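You operate a simulated robot arm through the tools that you are given. There is no shell and no other tool.

The job below is to be done with a simulated robot arm. You get a single attempt, and the scene is never put back.

Task
Glue the yellow faced block on to the blue felt slab.
Fine: slab into tray bay 5 first; glue from the teal dish over its top with the brown brush; brush back. Set down upright: what you pick out. A coat counts when it lies all over at full strength: go over it till it gets no stronger.

The check looks at the end state, three seconds after you hand in, the way a careful person would. Anything else that was tipped, shoved, dropped, spilled or broken makes it a failure.

Robot
A 7-joint arm with a two-finger parallel gripper, fixed in place. Base frame: the origin is at the foot of the arm, x ahead of it, y to its left, z up; the work surface is at about z = 0.806. Lengths are in m, angles in rad, forces in N, time in s.
Its first joint turns from -2.304 to 2.304 rad. Payload 3.91 kg.
The tool frame sits at the grasp point between the pads (the TCP): z along the fingers, y along the line on which they close. The tips reach 0.03 m beyond it. The gripper opens to 0.11 m. The fingers are 0.02 m wide and 0.01 m thick; the gripper's body (0.048 by 0.112 m) begins 0.055 m behind the TCP.
Orientation is told as [roll, pitch, yaw] about the base's x, y, z axes, in that order, counted from this pose: with the fingers straight down and closing along the base's y, the tool's x points along the base's -x, its y along +y and its z along -z.

Tools
- The arm moves only by the tool send_rows. Its arguments are lists of equal length, an entry for each row: "slide": the shift along the base's x, y, z in m, a list of three; "turn": the turn, a rotation vector about the base's x, y, z in rad, a list of three; "jaw": the finger opening in m, from 0 to 0.11. In form: {"slide": [[tx, ty, tz], ...], "turn": [[ax, ay, az], ...], "jaw": [jaw, ...]}. A call has 1 to 20 rows; each row is the pose to reach, as a shift and turn from the pose commanded when the call began. Rows are played at 5 a second. More than 0.05 m and 0.15 rad between two rows, or a gripper value outside its range, and nothing of the call is played. A pose out of reach is approached as far as the arm can. The call stops where the force on the tool passes 40 N (or 10 N more than at its start, if that is more) or the arm is blocked; 0.2 s more then pass. The fingers move at their own pace (about 0.108 m/s each) and stop on an object; they squeeze with about 33 N. The grip force told is the motor's: it shows also when the fingers shut on nothing. Time passes only in rows, and 0.2 s behind the last, so rows that repeat a pose let the fingers close. The reply holds the time, the measured pose of the TCP, the force on the tool along the base axes, the opening and the grip force, in the units named above and with some noise, with the torque about the TCP (base axes, N m) and any sound that the robot's microphone picked up, and new pictures: "pictures" is both (left out), scene, wrist or none.
- Cameras (640 x 400 px; columns grow to the right, rows downward): "scene" is fixed at [0.4, 0.6501, 1.5183]; the picture's right is [-0.02, 1.00, 0.00], its down [0.96, 0.02, -0.29] and it looks along [-0.29, -0.01, -0.96] (base axes); focal length 214 px, centre (320, 200). "wrist" rides on the gripper at [0.072, 0.017, -0.103] in the tool frame; the picture's right is [-0.23, 0.97, 0.00], its down [-0.76, -0.18, -0.62] and it looks along [-0.61, -0.14, 0.78] (tool axes); focal length 222 px, centre (320, 200). There is no depth. A picture from a camera that has moved, and an enlarged one, comes with that camera's place and axes in the base frame and with its lens.
- close_up(camera, box): a new picture of the part [left, top, right, bottom] of that camera's present view, enlarged. No time passes.
- sign_off(): hands the job in; it is judged then, once.

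Nothing tells you positions but the pictures and the camera data. Unless the task says otherwise, let go and move clear before handing in.

The tools are called after "Call:" as name(argument=value, ...) on one line, values as JSON. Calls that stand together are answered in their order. send_rows: Moves the arm, as the interface text tells. Its arguments: {"type":"object","properties":{"slide":{"type":"array","items":{"type":"array","items":{"type":"number"}}},"turn":{"type":"array","items":{"type":"array","items":{"type":"number"}}},"jaw":{"type":"array","items":{"type":"number"}},"pictures":{"type":"string","enum":["both","scene","wrist","none"]}},"required":["slide","turn","jaw"]} The other tools are called the same way: close_up (camera, box) takes an enlarged picture of a part of a camera's view; sign_off () hands the job in.

At the start:

```text
time_s: 0.0
ee_pos: [0.1328, 0.7041, 1.1944]
orientation: [0.001, 0.0, 0.0]
ft_force: [0.0, -0.9, 0.6]
torque: [0.04, 0.0, -0.02]
grip_width: 0.11
finger_force: 0.0
```

scene: 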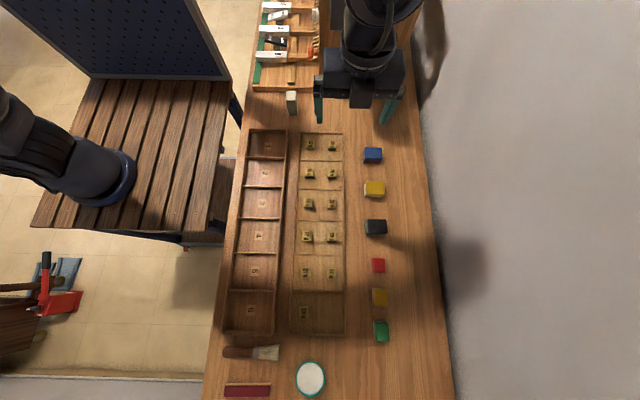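
wrist: 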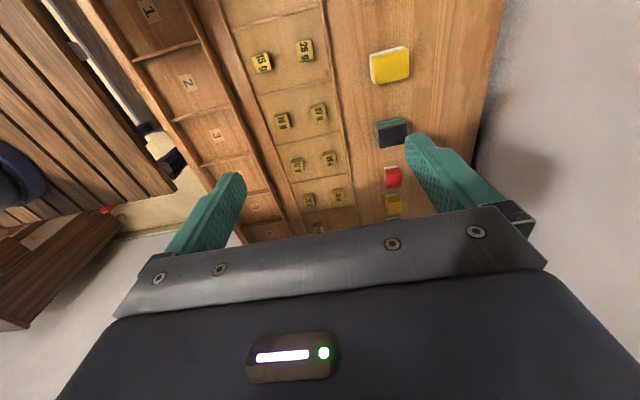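

I see a workbench with a numbered tray (bays 1–6), a tray of weights, a column of coloured blocks, a brush, and a dish. I'll start with close-ups to work out what each item is.

Call:
close_up(camera="scene", box=[340, 130, 420, 240])

Call:
close_up(camera="scene", box=[340, 230, 420, 350])

Call:
close_up(camera="scene", box=[200, 320, 360, 400])

Call:
close_up(camera="scene", box=[220, 0, 350, 120])

Call:
close_up(camera="scene", box=[210, 120, 360, 340])

Call:
close_up(camera="wrist", box=[340, 30, 450, 220])

```text
3.64 times, centred on (380, 185) of scene
camera zoom: at [0.4, 0.6501, 1.5183], right [-0.02, 1.0, 0.0], down [0.96, 0.02, -0.29], along [-0.29, -0.01, -0.96], focal length 780 px, centre (102, 254)
```

zoom: 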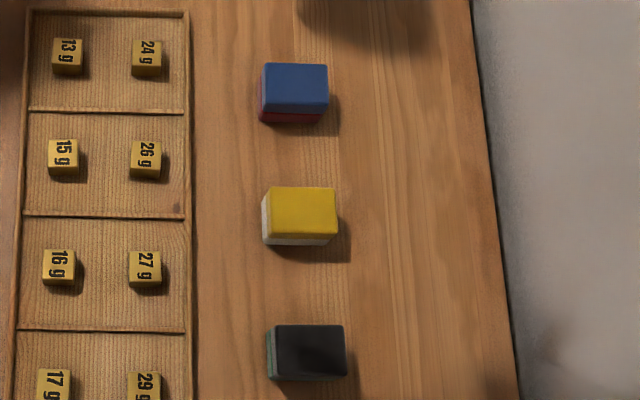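

```text
3.33 times, centred on (380, 290) of scene
camera zoom: at [0.4, 0.6501, 1.5183], right [-0.02, 1.0, 0.0], down [0.96, 0.02, -0.29], along [-0.29, -0.01, -0.96], focal length 715 px, centre (120, -100)
```

zoom: 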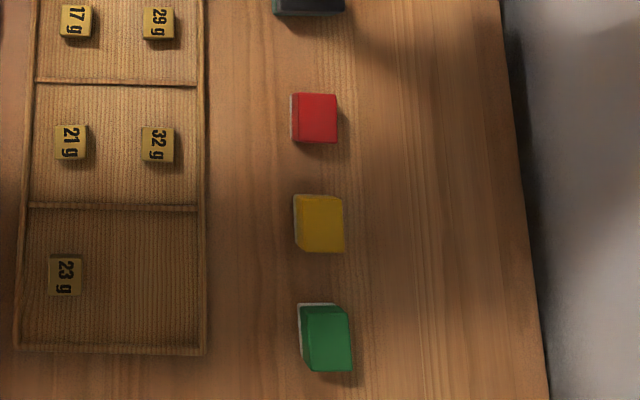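

```text
4.00 times, centred on (280, 360) of scene
camera zoom: at [0.4, 0.6501, 1.5183], right [-0.02, 1.0, 0.0], down [0.96, 0.02, -0.29], along [-0.29, -0.01, -0.96], focal length 858 px, centre (480, -440)
```

zoom: 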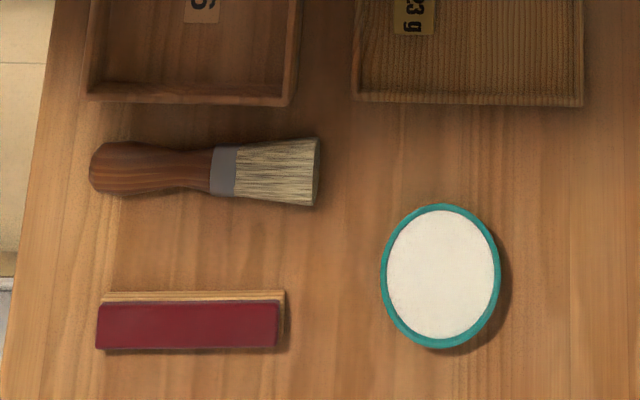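

```text
3.33 times, centred on (285, 60) of scene
camera zoom: at [0.4, 0.6501, 1.5183], right [-0.02, 1.0, 0.0], down [0.96, 0.02, -0.29], along [-0.29, -0.01, -0.96], focal length 715 px, centre (437, 667)
```

zoom: 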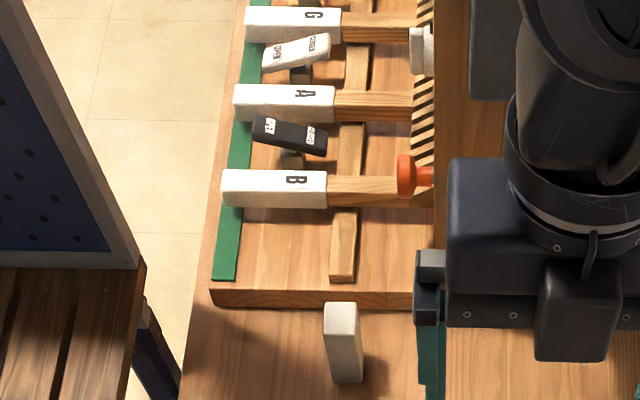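

```text
1.82 times, centred on (285, 230) of scene
camera zoom: at [0.4, 0.6501, 1.5183], right [-0.02, 1.0, 0.0], down [0.96, 0.02, -0.29], along [-0.29, -0.01, -0.96], focal length 390 px, centre (384, 146)
```

zoom: 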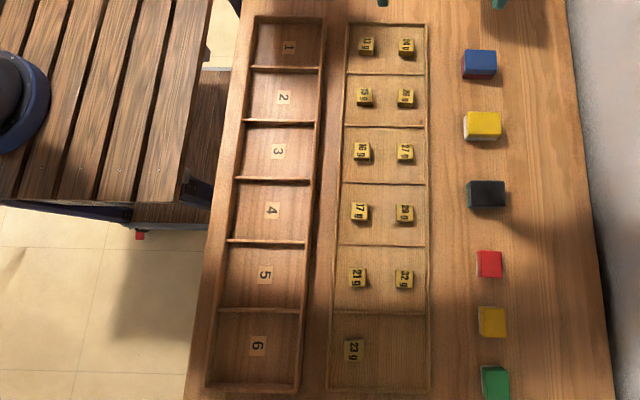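

```text
2.11 times, centred on (395, 125) of wrist
camera zoom: at [0.0615, 0.7215, 1.2957], right [0.23, 0.97, 0.0], down [0.76, -0.18, 0.62], along [0.61, -0.14, -0.78], focal length 468 px, centre (162, 358)
```

zoom: 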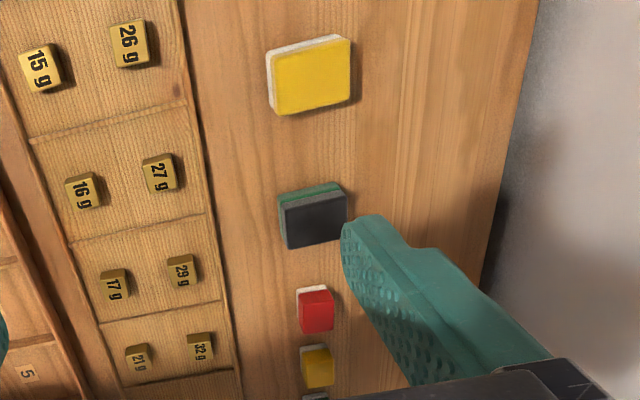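

I take the blue/red big slab (blue on top) to be at about (0.016, 0.833), the small yellow block near (0.48, 0.825), bay 5 near (0.43, 0.44), the brush near (0.64, 0.46) and the dish near (0.70, 0.63). I'll first move high above the slab and check it with the wrist camera.

Call:
send_rows(slide=[[-0.02, 0.02, -0.03], [-0.04, 0.04, -0.06], [-0.06, 0.06, -0.09], [-0.08, 0.08, -0.12], [-0.1, 0.1, -0.15], [-0.117, 0.129, -0.18], [-0.117, 0.129, -0.2], [-0.117, 0.129, -0.2]], turn=[[0, 0, 0], [0, 0, 0], [0, 0, 0], [0, 0, 0], [0, 0, 0], [0, 0, 0], [0, 0, 0], [0, 0, 0]], jaw=[0.11, 0.11, 0.11, 0.11, 0.11, 0.11, 0.11, 0.11])

```text
time_s: 1.8
ee_pos: [0.0153, 0.8336, 0.9935]
orientation: [-0.001, 0.0, 0.0]
ft_force: [0.2, 0.6, 0.0]
torque: [0.0, 0.02, 0.04]
grip_width: 0.1102
finger_force: 0.0
camera wrist: at [-0.0572, 0.8511, 1.0963], right [0.23, 0.97, 0.0], down [0.76, -0.18, 0.62], along [0.61, -0.14, -0.78], focal length 222 px, centre (320, 200)
```

scene: 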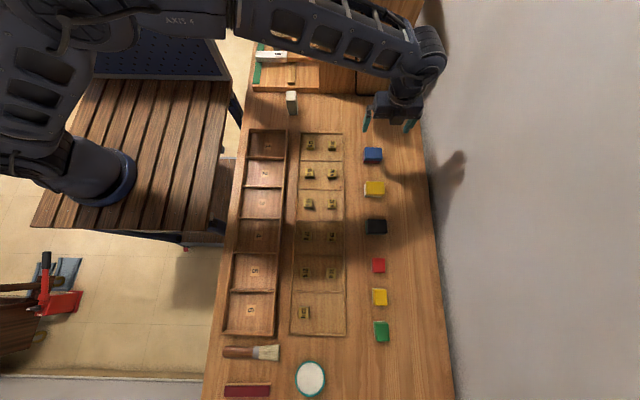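
wrist: 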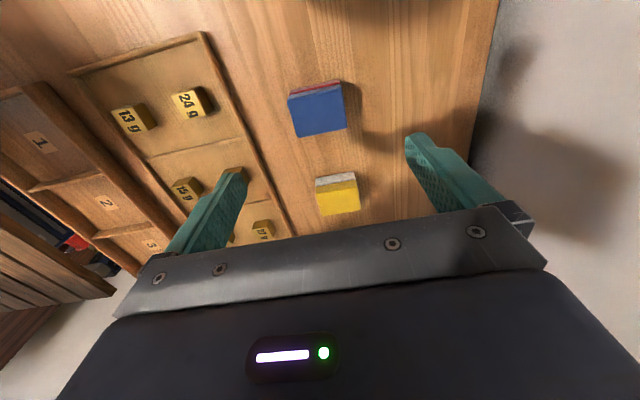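

The slab sits between the fingers in the wrist view. I'll zoom in to check its layers and alignment.

Call:
close_up(camera="wrist", box=[260, 60, 380, 230])

Call:
close_up(camera="scene", box=[340, 80, 440, 180])

```text
2.35 times, centred on (320, 145) of wrist
camera zoom: at [-0.0572, 0.8511, 1.0963], right [0.23, 0.97, 0.0], down [0.76, -0.18, 0.62], along [0.61, -0.14, -0.78], focal length 523 px, centre (320, 329)
```

zoom: 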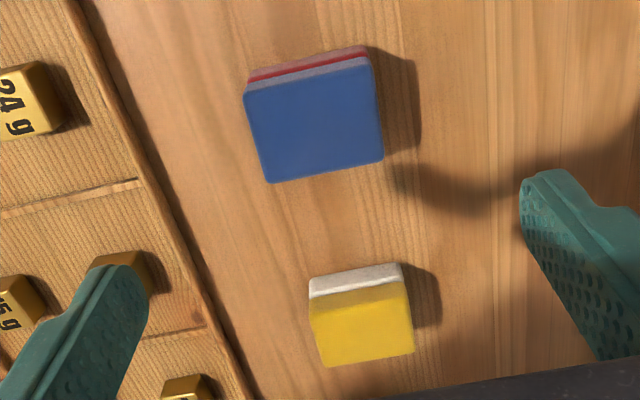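

```text
4.00 times, centred on (390, 130) of scene
camera zoom: at [0.4, 0.6501, 1.5183], right [-0.02, 1.0, 0.0], down [0.96, 0.02, -0.29], along [-0.29, -0.01, -0.96], focal length 858 px, centre (40, 480)
```

zoom: 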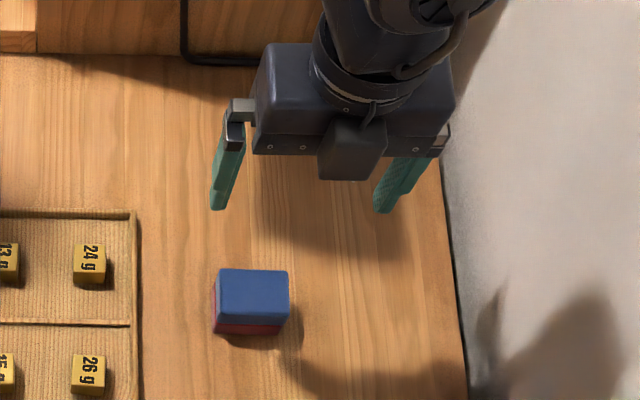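

The blue slab's top centre is at about (0.021, 0.832), squared with the base axes and about 26 mm high. I'll lower the open fingers around it along y and close.

Call:
send_rows(slide=[[0.005, -0.002, -0.04], [0.005, -0.002, -0.08], [0.005, -0.002, -0.12], [0.005, -0.002, -0.15], [0.005, -0.002, -0.15]], turn=[[0, 0, 0], [0, 0, 0], [0, 0, 0], [0, 0, 0], [0, 0, 0]], jaw=[0.11, 0.11, 0.11, 0.11, 0.11])

```text
time_s: 3.0
ee_pos: [0.0206, 0.8338, 0.8428]
orientation: [0.001, 0.001, 0.002]
ft_force: [-0.6, 0.0, 0.9]
torque: [0.01, 0.0, 0.03]
grip_width: 0.1101
finger_force: 0.2
camera wrist: at [-0.0515, 0.8514, 0.9455], right [0.23, 0.97, 0.0], down [0.76, -0.18, 0.62], along [0.61, -0.14, -0.78], focal length 222 px, centre (320, 200)
```

scene: 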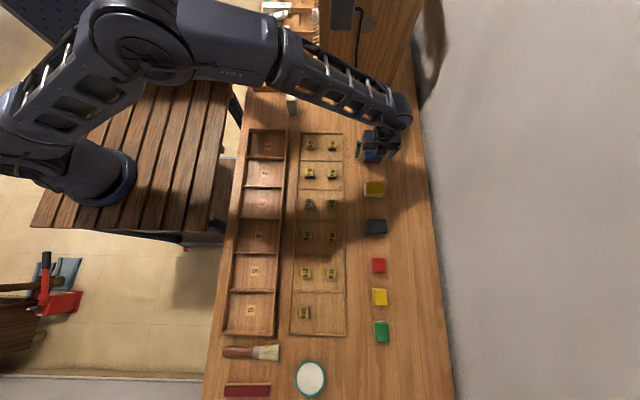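
wrist: 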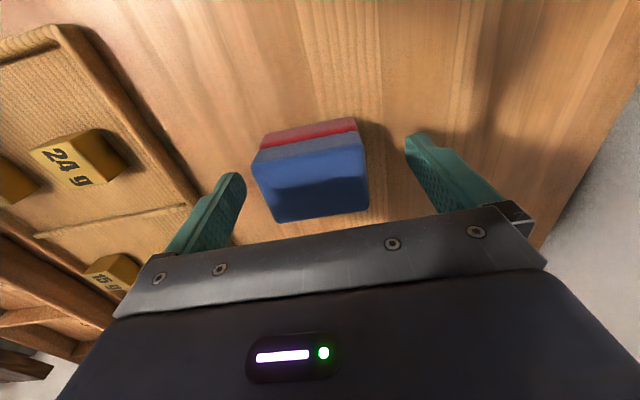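

The slab is between the open fingers, a few mm toward −y. I'll centre on it, close and lift straight up.

Call:
send_rows(slide=[[0.0, -0.004, 0.0], [0.0, -0.004, 0.0], [0.0, -0.004, 0.0], [0.0, -0.004, 0.0], [0.0, -0.004, 0.0]], turn=[[0, 0, 0], [0, 0, 0], [0, 0, 0], [0, 0, 0], [0, 0, 0]], jaw=[0.11, 0.08, 0.055, 0.05, 0.05])

```text
time_s: 4.2
ee_pos: [0.0206, 0.8285, 0.8432]
orientation: [0.0, -0.001, 0.0]
ft_force: [-0.4, 0.0, 0.5]
torque: [-0.04, -0.01, -0.04]
grip_width: 0.0612
finger_force: 33.2
camera wrist: at [-0.0512, 0.8468, 0.946], right [0.23, 0.97, 0.0], down [0.76, -0.18, 0.62], along [0.61, -0.14, -0.78], focal length 222 px, centre (320, 200)
```

scene: 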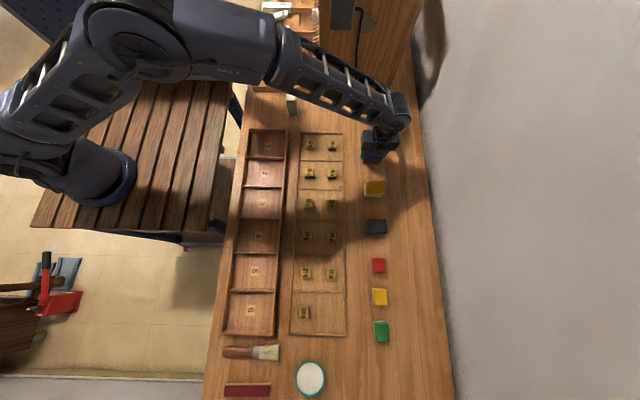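
wrist: 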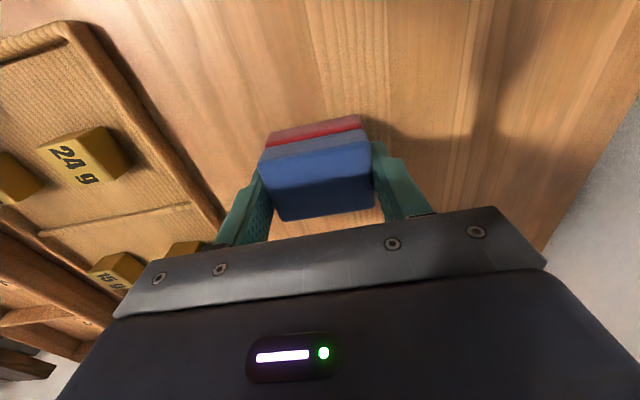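

The slab is held (61 mm wide). Next I lift it and carry it level over to above bay 5, at about (0.422, 0.444).

Call:
send_rows(slide=[[0, 0, 0.03], [0, 0, 0.07], [0, 0, 0.11], [0.02, -0.019, 0.15], [0.053, -0.051, 0.16], [0.086, -0.083, 0.16], [0.119, -0.115, 0.16], [0.152, -0.147, 0.16], [0.185, -0.179, 0.16], [0.218, -0.211, 0.16], [0.251, -0.243, 0.16], [0.284, -0.274, 0.16], [0.317, -0.305, 0.16], [0.35, -0.337, 0.16], [0.38, -0.365, 0.16], [0.402, -0.385, 0.16], [0.402, -0.385, 0.16]], turn=[[0, 0, 0], [0, 0, 0], [0, 0, 0], [0, 0, 0], [0, 0, 0], [0, 0, 0], [0, 0, 0], [0, 0, 0], [0, 0, 0], [0, 0, 0], [0, 0, 0], [0, 0, 0], [0, 0, 0], [0, 0, 0], [0, 0, 0], [0, 0, 0], [0, 0, 0]], jaw=[0.05, 0.05, 0.05, 0.05, 0.05, 0.05, 0.05, 0.05, 0.05, 0.05, 0.05, 0.05, 0.05, 0.05, 0.05, 0.05, 0.05])

```text
time_s: 7.8
ee_pos: [0.4221, 0.4407, 1.0006]
orientation: [-0.001, 0.0, 0.002]
ft_force: [-0.6, -0.1, -0.3]
torque: [0.02, 0.0, 0.01]
grip_width: 0.0502
finger_force: 0.1
camera wrist: at [0.3498, 0.4586, 1.1048], right [0.23, 0.97, 0.0], down [0.76, -0.18, 0.62], along [0.61, -0.14, -0.78], focal length 222 px, centre (320, 200)
```

scene: 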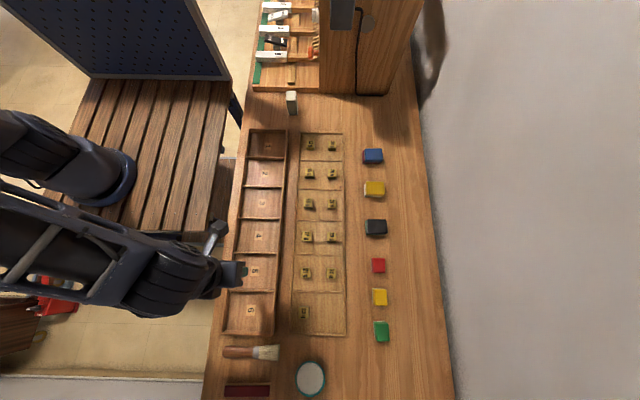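
wrist: 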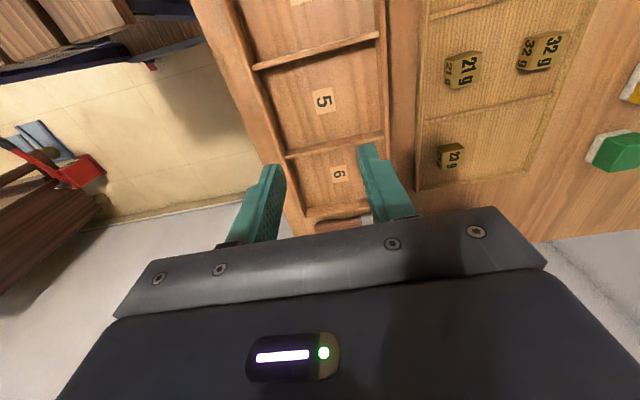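

The slab slipped out of the fingers during the lift and appears to be back at its starting spot. I'll check its state closely before retrying.

Call:
close_up(camera="scene", box=[340, 130, 420, 240])

Call:
close_up(camera="wrist", box=[230, 0, 400, 240])

Call:
close_up(camera="scene", box=[210, 220, 350, 400])

```text
3.64 times, centred on (380, 185) of scene
camera zoom: at [0.4, 0.6501, 1.5183], right [-0.02, 1.0, 0.0], down [0.96, 0.02, -0.29], along [-0.29, -0.01, -0.96], focal length 780 px, centre (102, 254)
```

zoom: 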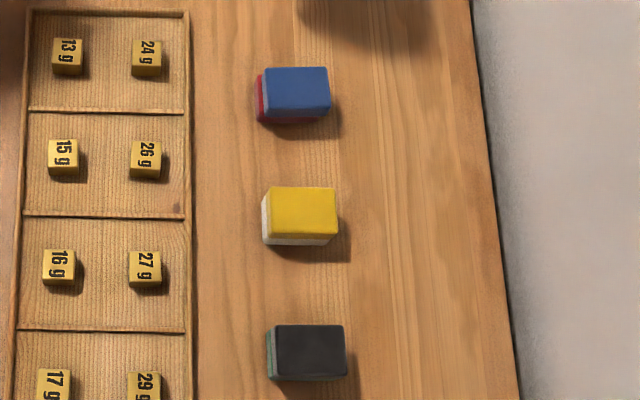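

```text
1.67 times, centred on (315, 120) of wrist
camera zoom: at [0.3498, 0.4586, 1.1048], right [0.23, 0.97, 0.0], down [0.76, -0.18, 0.62], along [0.61, -0.14, -0.78], focal length 370 px, centre (328, 333)
```

zoom: 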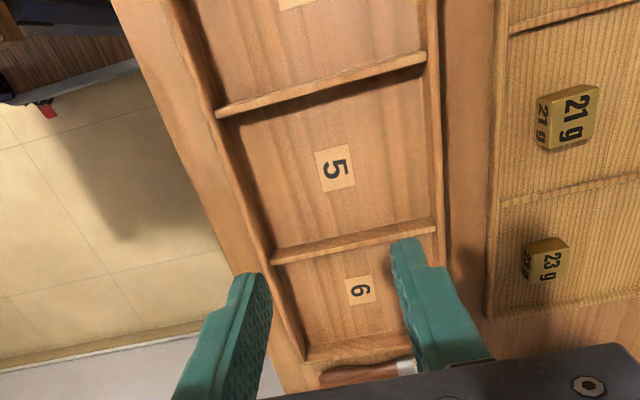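

```text
2.22 times, centred on (280, 310) of scene
camera zoom: at [0.4, 0.6501, 1.5183], right [-0.02, 1.0, 0.0], down [0.96, 0.02, -0.29], along [-0.29, -0.01, -0.96], focal length 477 px, centre (409, -44)
```

zoom: 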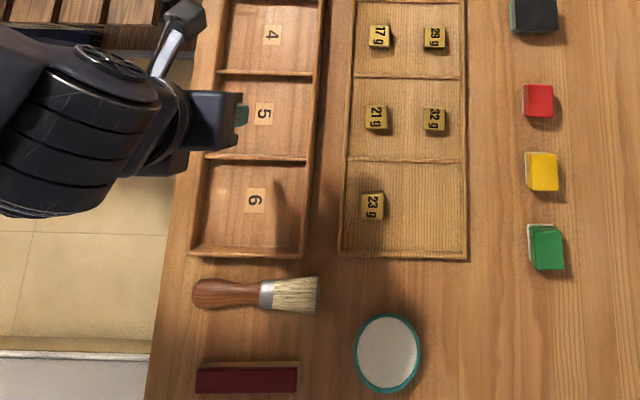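

The blue layer now looks slightly offset from the red under it. I'll go back over it with the fingers open and look closely.

Call:
send_rows(slide=[[-0.033, 0.032, 0], [-0.066, 0.064, 0], [-0.099, 0.096, 0], [-0.132, 0.128, 0], [-0.165, 0.16, 0], [-0.198, 0.192, 0], [-0.231, 0.224, 0], [-0.264, 0.256, 0], [-0.297, 0.288, 0], [-0.33, 0.32, 0], [-0.363, 0.352, 0], [-0.402, 0.385, 0], [-0.412, 0.387, -0.04], [-0.412, 0.387, -0.07], [-0.412, 0.387, -0.07]], turn=[[0, 0, 0], [0, 0, 0], [0, 0, 0], [0, 0, 0], [0, 0, 0], [0, 0, 0], [0, 0, 0], [0, 0, 0], [0, 0, 0], [0, 0, 0], [0, 0, 0], [0, 0, 0], [0, 0, 0], [0, 0, 0], [0, 0, 0]], jaw=[0.11, 0.11, 0.11, 0.11, 0.11, 0.11, 0.11, 0.11, 0.11, 0.11, 0.11, 0.11, 0.11, 0.11, 0.11])

Call:
close_up(camera="wrist", box=[220, 60, 440, 240])

Call:
close_up(camera="scene", box=[345, 130, 405, 180])

```text
refused: row 12 steps farther than a row can; nothing moved
```

```text
2.22 times, centred on (330, 150) of wrist
camera zoom: at [0.3498, 0.4586, 1.1048], right [0.23, 0.97, 0.0], down [0.76, -0.18, 0.62], along [0.61, -0.14, -0.78], focal length 494 px, centre (298, 311)
```

zoom: 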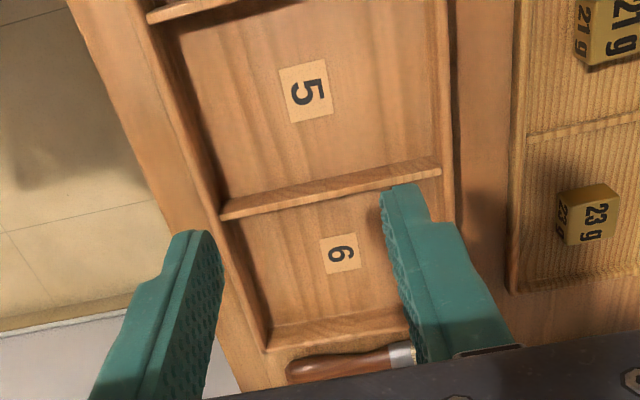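

```text
8.00 times, centred on (375, 155) of scene
camera zoom: at [0.4, 0.6501, 1.5183], right [-0.02, 1.0, 0.0], down [0.96, 0.02, -0.29], along [-0.29, -0.01, -0.96], focal length 1716 px, centre (-120, 560)
```

zoom: 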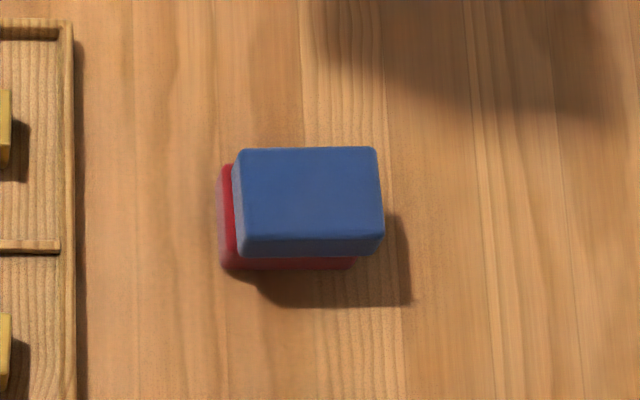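

The blue slab turns out to be a separate piece lying loose on a red slab, and the fingers had reached down onto the red one. I'll go back and look from close by, then grip only the blue piece.

Call:
send_rows(slide=[[-0.033, 0.032, 0], [-0.066, 0.064, 0], [-0.099, 0.096, 0], [-0.132, 0.128, 0], [-0.165, 0.16, 0], [-0.198, 0.192, 0], [-0.231, 0.224, 0], [-0.264, 0.256, 0], [-0.297, 0.288, 0], [-0.33, 0.32, 0], [-0.363, 0.352, 0], [-0.39, 0.375, 0], [-0.41, 0.39, -0.03], [-0.422, 0.39, -0.07], [-0.422, 0.39, -0.07]], turn=[[0, 0, 0], [0, 0, 0], [0, 0, 0], [0, 0, 0], [0, 0, 0], [0, 0, 0], [0, 0, 0], [0, 0, 0], [0, 0, 0], [0, 0, 0], [0, 0, 0], [0, 0, 0], [0, 0, 0], [0, 0, 0], [0, 0, 0]], jaw=[0.11, 0.11, 0.11, 0.11, 0.11, 0.11, 0.11, 0.11, 0.11, 0.11, 0.11, 0.11, 0.11, 0.11, 0.11])

Call:
close_up(camera="wrist", box=[230, 80, 430, 230])

```text
time_s: 11.0
ee_pos: [0.0022, 0.8316, 0.9318]
orientation: [0.0, 0.0, 0.0]
ft_force: [0.1, 0.1, -0.4]
torque: [0.0, -0.02, -0.01]
grip_width: 0.1101
finger_force: 0.1
camera wrist: at [-0.0697, 0.8504, 1.0346], right [0.23, 0.97, 0.0], down [0.76, -0.18, 0.62], along [0.61, -0.14, -0.78], focal length 222 px, centre (320, 200)
```

scene: 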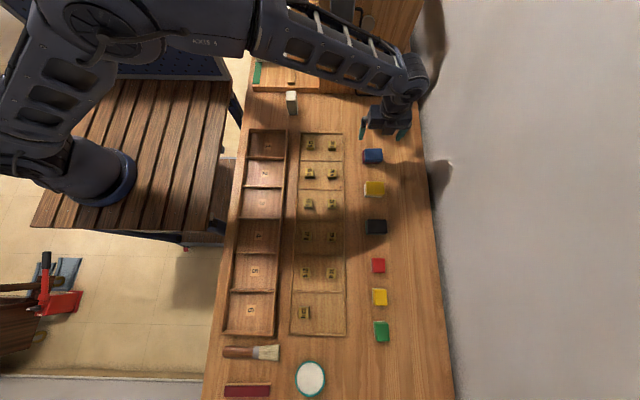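
wrist: 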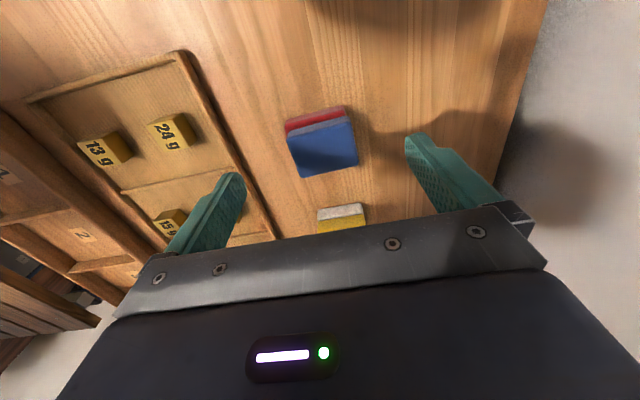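

```text
2.67 times, centred on (330, 155) of wrist
camera zoom: at [-0.0697, 0.8504, 1.0346], right [0.23, 0.97, 0.0], down [0.76, -0.18, 0.62], along [0.61, -0.14, -0.78], focal length 592 px, centre (293, 320)
```

zoom: 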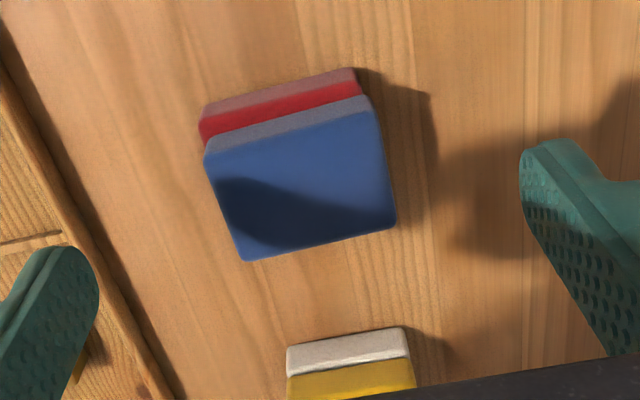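

Both pieces look about 15 mm thick, so the blue one spans z ≈ 0.821–0.836, centred near (0.027, 0.832). I'll descend so the tips stay just above the red slab's top, grip, and look before lifting.

Call:
send_rows(slide=[[0.012, 0.0, -0.02], [0.024, 0.0, -0.05], [0.024, 0.0, -0.078], [0.024, 0.0, -0.078], [0.024, 0.0, -0.078]], turn=[[0, 0, 0], [0, 0, 0], [0, 0, 0], [0, 0, 0], [0, 0, 0]], jaw=[0.11, 0.11, 0.1, 0.09, 0.09])

Call:
close_up(camera="wrist", box=[200, 90, 460, 240])

Call:
close_up(camera="scene", box=[345, 120, 425, 180])

```text
time_s: 12.2
ee_pos: [0.0276, 0.8315, 0.8536]
orientation: [0.0, 0.001, 0.0]
ft_force: [0.2, 1.1, -0.6]
torque: [-0.02, -0.04, -0.03]
grip_width: 0.0897
finger_force: 0.2
camera wrist: at [-0.0442, 0.8498, 0.9563], right [0.23, 0.97, 0.0], down [0.76, -0.18, 0.62], along [0.61, -0.14, -0.78], focal length 222 px, centre (320, 200)
```

scene: 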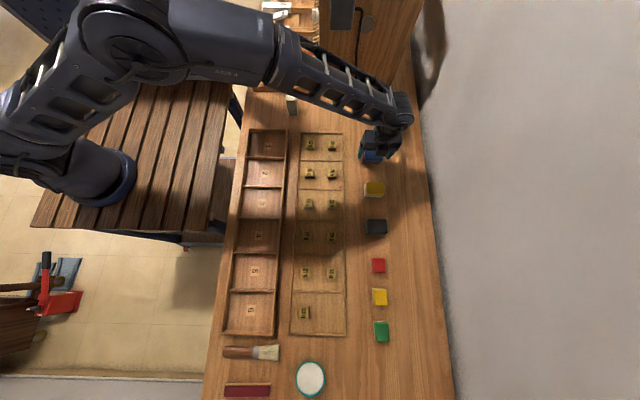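
wrist: 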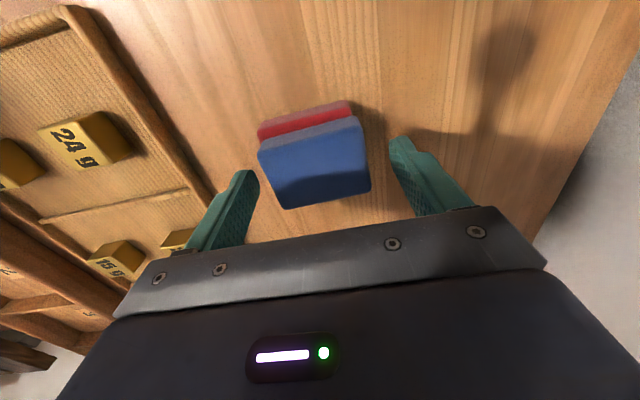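

```text
2.46 times, centred on (330, 165) of wrist
camera zoom: at [-0.0442, 0.8498, 0.9563], right [0.23, 0.97, 0.0], down [0.76, -0.18, 0.62], along [0.61, -0.14, -0.78], focal length 547 px, centre (295, 286)
```

zoom: 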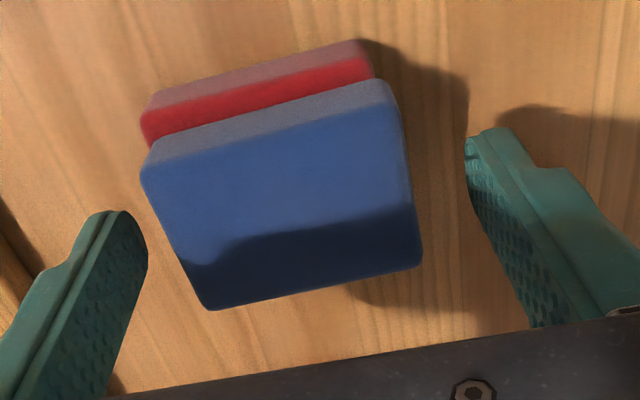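

```text
6.67 times, centred on (385, 150) of scene
camera zoom: at [0.4, 0.6501, 1.5183], right [-0.02, 1.0, 0.0], down [0.96, 0.02, -0.29], along [-0.29, -0.01, -0.96], focal length 1430 px, centre (-113, 533)
```

zoom: 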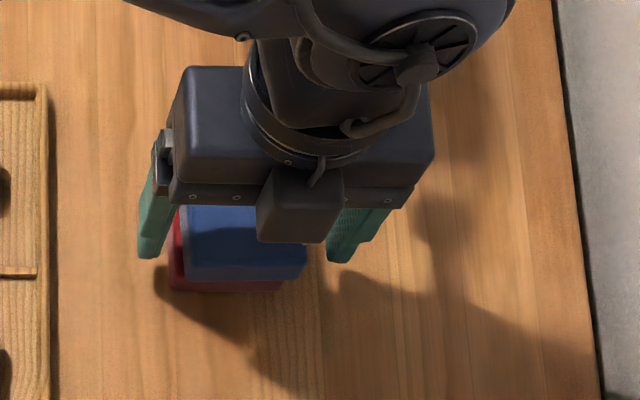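

The fingers straddle the blue slab with tips just above the red one. Closing now, then a small slow test lift.

Call:
send_rows(slide=[[0, 0, 0], [0, 0, 0], [0, 0, 0], [0, 0, 0], [0, 0, 0], [0, 0, 0.005], [0, 0, 0.01], [0, 0, 0.015], [0, 0, 0.02]], turn=[[0, 0, 0], [0, 0, 0], [0, 0, 0], [0, 0, 0], [0, 0, 0], [0, 0, 0], [0, 0, 0], [0, 0, 0], [0, 0, 0]], jaw=[0.075, 0.06, 0.04, 0.03, 0.03, 0.03, 0.03, 0.03, 0.03])

Call:
close_up(camera="wrist", box=[200, 90, 460, 240])

Call:
close_up(camera="scene", box=[345, 120, 425, 180])

```text
time_s: 14.2
ee_pos: [0.0261, 0.8312, 0.8741]
orientation: [-0.001, 0.0, 0.001]
ft_force: [-0.5, -0.1, -0.2]
torque: [-0.03, 0.02, -0.04]
grip_width: 0.0605
finger_force: 32.8
camera wrist: at [-0.0464, 0.8493, 0.9772], right [0.23, 0.97, 0.0], down [0.76, -0.18, 0.62], along [0.61, -0.14, -0.78], focal length 222 px, centre (320, 200)
```

scene: 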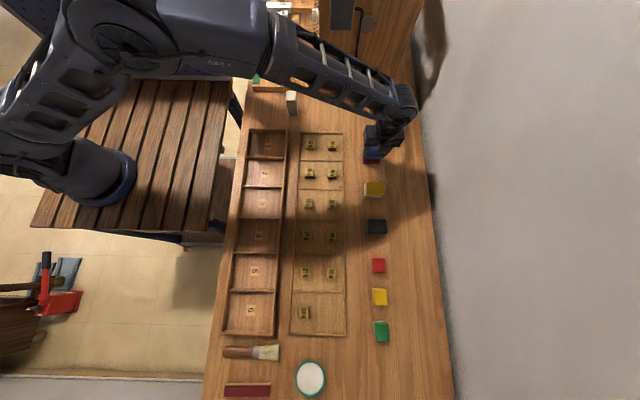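
wrist: 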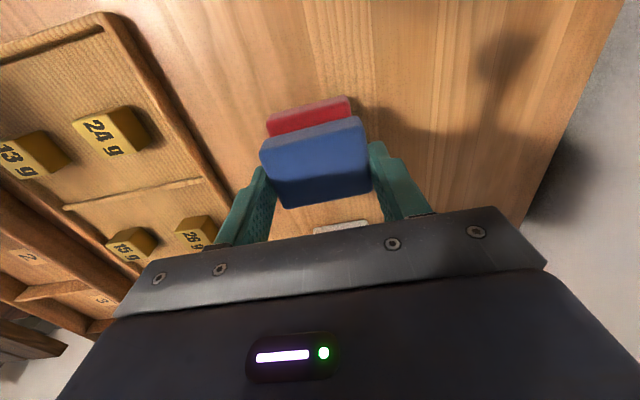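

```text
2.46 times, centred on (330, 165) of wrist
camera zoom: at [-0.0464, 0.8493, 0.9772], right [0.23, 0.97, 0.0], down [0.76, -0.18, 0.62], along [0.61, -0.14, -0.78], focal length 547 px, centre (295, 286)
```

zoom: 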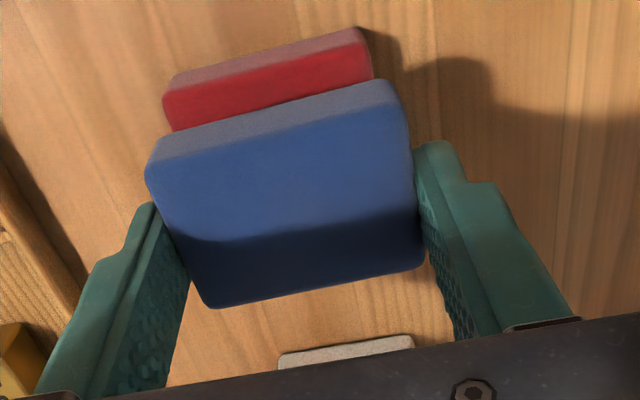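

```text
6.67 times, centred on (385, 150) of scene
camera zoom: at [0.4, 0.6501, 1.5183], right [-0.02, 1.0, 0.0], down [0.96, 0.02, -0.29], along [-0.29, -0.01, -0.96], focal length 1430 px, centre (-113, 533)
```

zoom: 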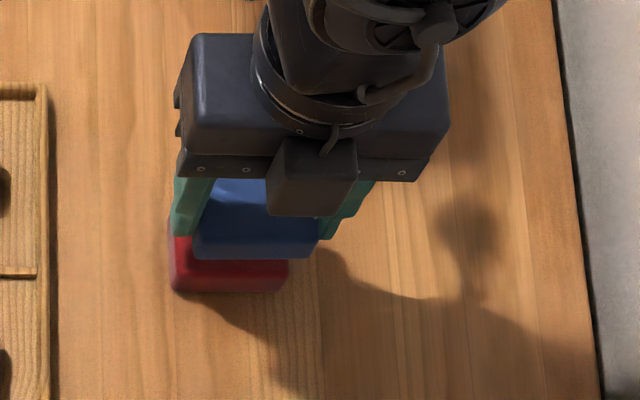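

Only the blue slab is lifted and the red one stayed in place. Now I carry it to above bay 5.

Call:
send_rows(slide=[[0, 0, 0.025], [0, 0, 0.05], [0.01, -0.01, 0.07], [0.035, -0.034, 0.07], [0.065, -0.062, 0.07], [0.095, -0.091, 0.07], [0.125, -0.12, 0.07], [0.155, -0.149, 0.07], [0.185, -0.178, 0.07], [0.215, -0.207, 0.07], [0.245, -0.236, 0.07], [0.275, -0.265, 0.07], [0.305, -0.294, 0.07], [0.335, -0.323, 0.07], [0.365, -0.352, 0.07], [0.385, -0.371, 0.07], [0.399, -0.385, 0.07], [0.399, -0.385, 0.07]], turn=[[0, 0, 0], [0, 0, 0], [0, 0, 0], [0, 0, 0], [0, 0, 0], [0, 0, 0], [0, 0, 0], [0, 0, 0], [0, 0, 0], [0, 0, 0], [0, 0, 0], [0, 0, 0], [0, 0, 0], [0, 0, 0], [0, 0, 0], [0, 0, 0], [0, 0, 0], [0, 0, 0]], jaw=[0.03, 0.03, 0.03, 0.03, 0.03, 0.03, 0.03, 0.03, 0.03, 0.03, 0.03, 0.03, 0.03, 0.03, 0.03, 0.03, 0.03, 0.03])

Call:
close_up(camera="wrist", box=[200, 50, 460, 240])

Call:
close_up(camera="scene", box=[345, 130, 405, 180])

Call:
close_up(camera="scene", box=[210, 220, 310, 320])

```text
time_s: 18.0
ee_pos: [0.423, 0.4474, 0.9462]
orientation: [-0.001, -0.001, 0.0]
ft_force: [0.3, 0.0, -0.4]
torque: [-0.01, 0.02, -0.02]
grip_width: 0.0607
finger_force: 33.4
camera wrist: at [0.3513, 0.4657, 1.0491], right [0.23, 0.97, 0.0], down [0.76, -0.18, 0.62], along [0.61, -0.14, -0.78], focal length 222 px, centre (320, 200)
```

scene: 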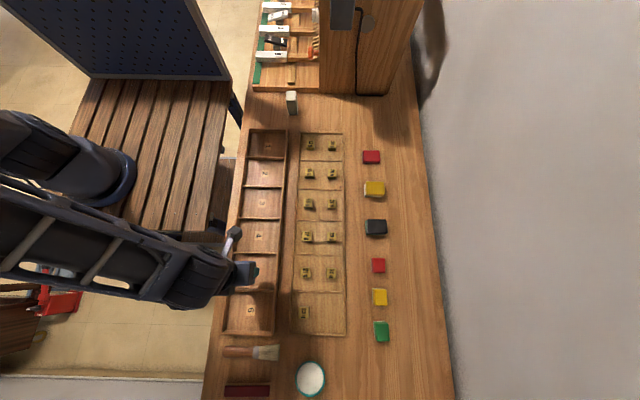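
wrist: 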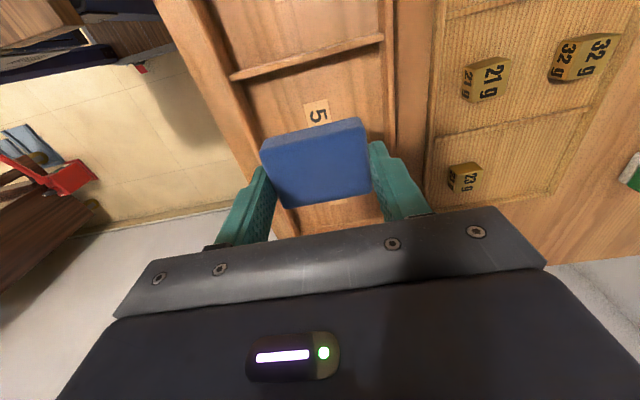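

```text
2.11 times, centred on (330, 145) of wrist
camera zoom: at [0.3513, 0.4657, 1.0491], right [0.23, 0.97, 0.0], down [0.76, -0.18, 0.62], along [0.61, -0.14, -0.78], focal length 468 px, centre (299, 316)
```

zoom: 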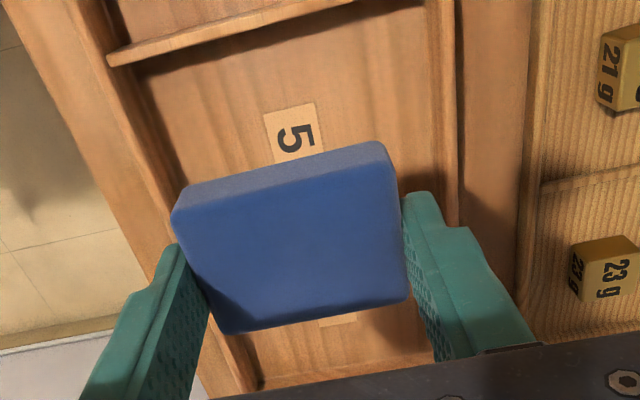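

```text
8.00 times, centred on (375, 155) of scene
camera zoom: at [0.4, 0.6501, 1.5183], right [-0.02, 1.0, 0.0], down [0.96, 0.02, -0.29], along [-0.29, -0.01, -0.96], focal length 1716 px, centre (-120, 560)
```

zoom: 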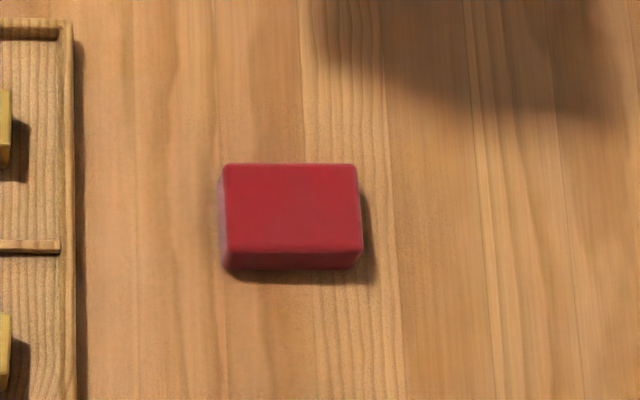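

```text
4.00 times, centred on (260, 270) of scene
camera zoom: at [0.4, 0.6501, 1.5183], right [-0.02, 1.0, 0.0], down [0.96, 0.02, -0.29], along [-0.29, -0.01, -0.96], focal length 858 px, centre (560, -80)
```

zoom: 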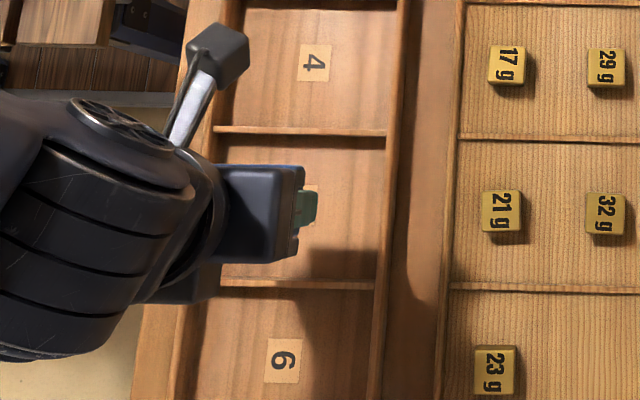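

The red slab sits upright where it was, and the blue one is held above bay 5. I'll lower it into the bay, slowing near the floor.

Call:
send_rows(slide=[[0, 0, -0.03], [0, 0, -0.06], [0, 0, -0.08], [0, 0, -0.09], [0, 0, -0.096], [0, 0, -0.096]], turn=[[0, 0, 0], [0, 0, 0], [0, 0, 0], [0, 0, 0], [0, 0, 0], [0, 0, 0]], jaw=[0.03, 0.03, 0.03, 0.03, 0.03, 0.03])

Call:
close_up(camera="wrist", box=[200, 50, 460, 240])

Call:
close_up(camera="scene", box=[210, 220, 310, 320])

```text
time_s: 19.4
ee_pos: [0.425, 0.4465, 0.8495]
orientation: [0.001, 0.0, 0.0]
ft_force: [0.3, 0.4, -0.7]
torque: [0.0, -0.01, 0.01]
grip_width: 0.0604
finger_force: 33.3
camera wrist: at [0.3519, 0.4645, 0.9525], right [0.23, 0.97, 0.0], down [0.76, -0.18, 0.62], along [0.61, -0.14, -0.78], focal length 222 px, centre (320, 200)
```

scene: 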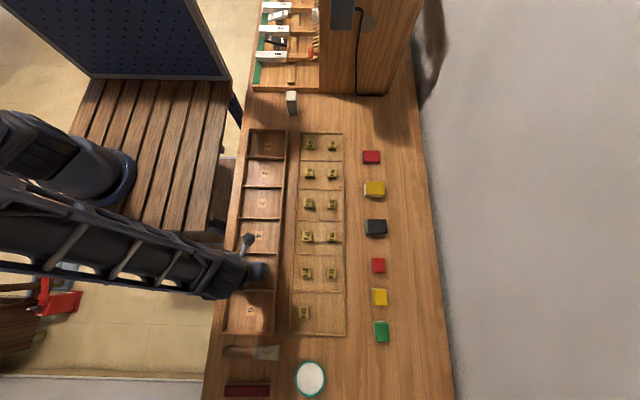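
wrist: 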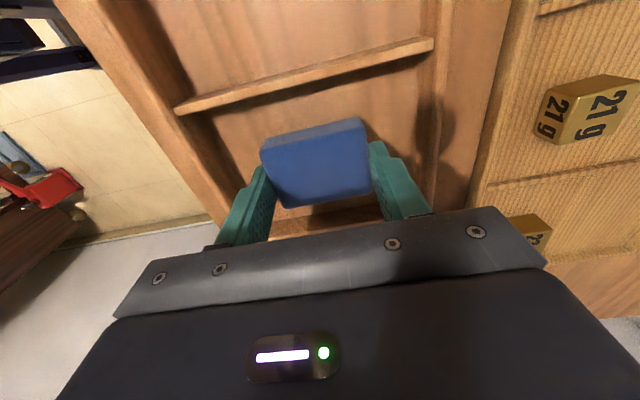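

```text
2.11 times, centred on (330, 145) of wrist
camera zoom: at [0.3519, 0.4645, 0.9525], right [0.23, 0.97, 0.0], down [0.76, -0.18, 0.62], along [0.61, -0.14, -0.78], focal length 468 px, centre (299, 316)
```

zoom: 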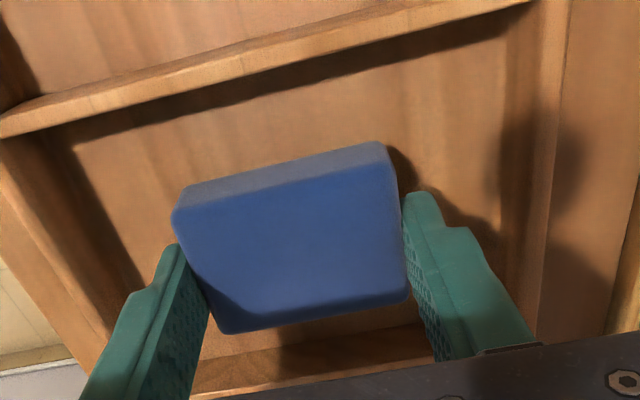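

```text
4.00 times, centred on (260, 270) of scene
camera zoom: at [0.4, 0.6501, 1.5183], right [-0.02, 1.0, 0.0], down [0.96, 0.02, -0.29], along [-0.29, -0.01, -0.96], focal length 858 px, centre (560, -80)
```

zoom: 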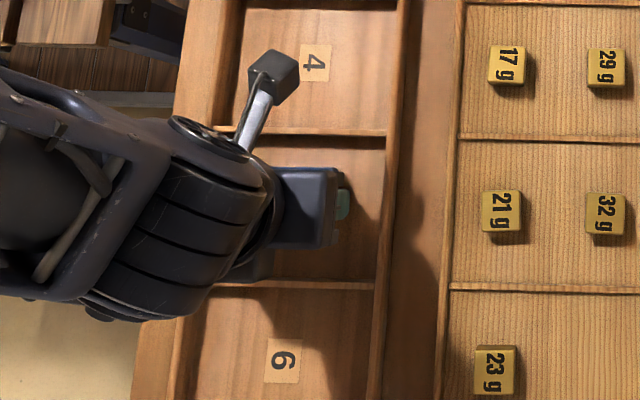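

The slab is well inside bay 5 with no contact yet. I'll creep down until it touches.

Call:
send_rows(slide=[[0, 0, -0.0015], [0, 0, -0.003]], turn=[[0, 0, 0], [0, 0, 0]], jaw=[0.03, 0.03], pictures="none")

```text
time_s: 20.0
ee_pos: [0.4247, 0.4462, 0.846]
orientation: [-0.001, 0.0, 0.001]
ft_force: [0.1, 0.6, 0.0]
torque: [0.0, -0.03, 0.0]
grip_width: 0.0604
finger_force: 33.3
```

Call:
send_rows(slide=[[0, 0, -0.001], [0, 0, -0.002]], turn=[[0, 0, 0], [0, 0, 0]], jaw=[0.03, 0.03], pictures="none")

```text
time_s: 20.6
ee_pos: [0.4243, 0.4453, 0.8429]
orientation: [0.0, -0.001, 0.0]
ft_force: [0.4, 0.1, 0.4]
torque: [0.0, 0.0, -0.02]
grip_width: 0.0605
finger_force: 32.9
```

No contact yet, so I continue down in small steps.

Call:
send_rows(slide=[[0, 0, -0.001], [0, 0, -0.002]], turn=[[0, 0, 0], [0, 0, 0]], jaw=[0.03, 0.03], pictures="wrist")

Call:
close_up(camera="wrist", box=[200, 50, 460, 240])

```text
time_s: 21.2
ee_pos: [0.4237, 0.447, 0.8431]
orientation: [-0.001, -0.001, 0.0]
ft_force: [-0.7, 0.4, -0.3]
torque: [0.0, -0.04, -0.03]
grip_width: 0.0609
finger_force: 33.1
camera wrist: at [0.3522, 0.4643, 0.9452], right [0.23, 0.97, 0.0], down [0.76, -0.18, 0.62], along [0.61, -0.14, -0.78], focal length 222 px, centre (320, 200)
```

wrist: 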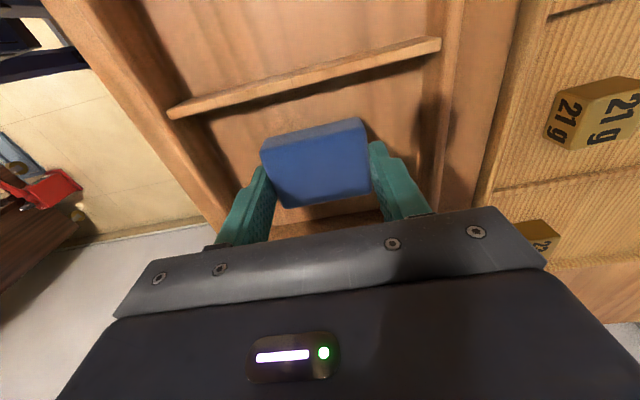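

```text
2.11 times, centred on (330, 145) of wrist
camera zoom: at [0.3522, 0.4643, 0.9452], right [0.23, 0.97, 0.0], down [0.76, -0.18, 0.62], along [0.61, -0.14, -0.78], focal length 468 px, centre (299, 316)
```

zoom: 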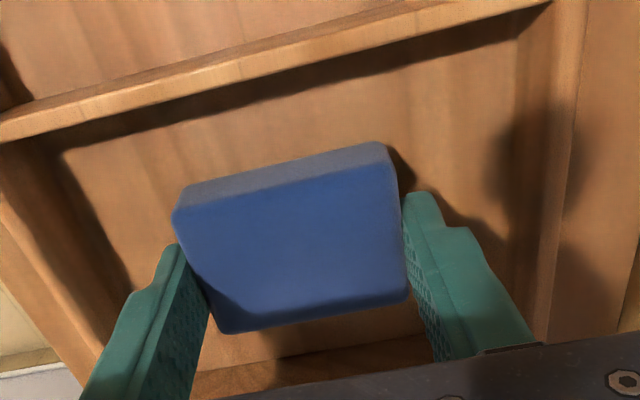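

Still no contact force. Continuing down by 1 mm rows.

Call:
send_rows(slide=[[0, 0, -0.001], [0, 0, -0.002], [0, 0, -0.002]], turn=[[0, 0, 0], [0, 0, 0], [0, 0, 0]], jaw=[0.03, 0.03, 0.03], pictures="none")

```text
time_s: 22.0
ee_pos: [0.4246, 0.446, 0.8408]
orientation: [0.0, 0.0, 0.003]
ft_force: [0.5, 0.0, -1.4]
torque: [0.03, 0.02, 0.01]
grip_width: 0.0608
finger_force: 33.1
```

Call:
send_rows(slide=[[0, 0, -0.001], [0, 0, -0.001], [0, 0, -0.001]], turn=[[0, 0, 0], [0, 0, 0], [0, 0, 0]], jaw=[0.03, 0.03, 0.03], pictures="none")

```text
time_s: 22.8
ee_pos: [0.4249, 0.4465, 0.8397]
orientation: [-0.001, 0.001, 0.0]
ft_force: [0.4, 0.0, -0.1]
torque: [0.02, -0.01, 0.04]
grip_width: 0.0605
finger_force: 33.6
```

Call:
send_rows(slide=[[0, 0, -0.001], [0, 0, -0.001], [0, 0, -0.001]], turn=[[0, 0, 0], [0, 0, 0], [0, 0, 0]], jaw=[0.03, 0.03, 0.03], pictures="wrist")

Call:
close_up(camera="wrist", box=[200, 50, 460, 240])

```text
time_s: 23.6
ee_pos: [0.4244, 0.4463, 0.8389]
orientation: [0.0, 0.0, -0.002]
ft_force: [0.5, 0.6, 0.5]
torque: [0.0, 0.0, -0.01]
grip_width: 0.0603
finger_force: 33.1
camera wrist: at [0.3522, 0.4648, 0.9406], right [0.23, 0.97, 0.0], down [0.76, -0.18, 0.62], along [0.61, -0.14, -0.78], focal length 222 px, centre (320, 200)
```

wrist: 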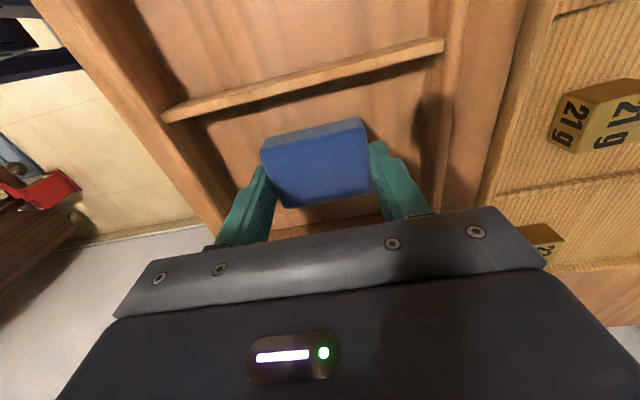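

```text
2.11 times, centred on (330, 145) of wrist
camera zoom: at [0.3522, 0.4648, 0.9406], right [0.23, 0.97, 0.0], down [0.76, -0.18, 0.62], along [0.61, -0.14, -0.78], focal length 468 px, centre (299, 316)
```

zoom: 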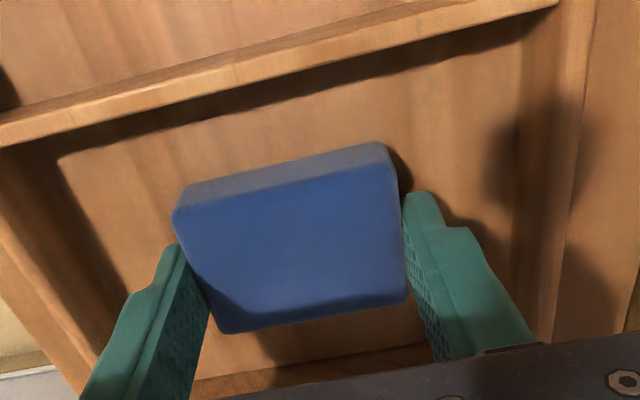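

Call:
send_rows(slide=[[0, 0, -0.001], [0, 0, -0.0015], [0, 0, -0.0015]], turn=[[0, 0, 0], [0, 0, 0], [0, 0, 0]], jaw=[0.03, 0.03, 0.03], pictures="none")

```text
time_s: 24.4
ee_pos: [0.424, 0.4475, 0.8359]
orientation: [0.002, -0.002, -0.001]
ft_force: [-0.7, 0.3, 22.8]
torque: [-0.16, 0.11, 0.03]
grip_width: 0.0603
finger_force: 33.8
```

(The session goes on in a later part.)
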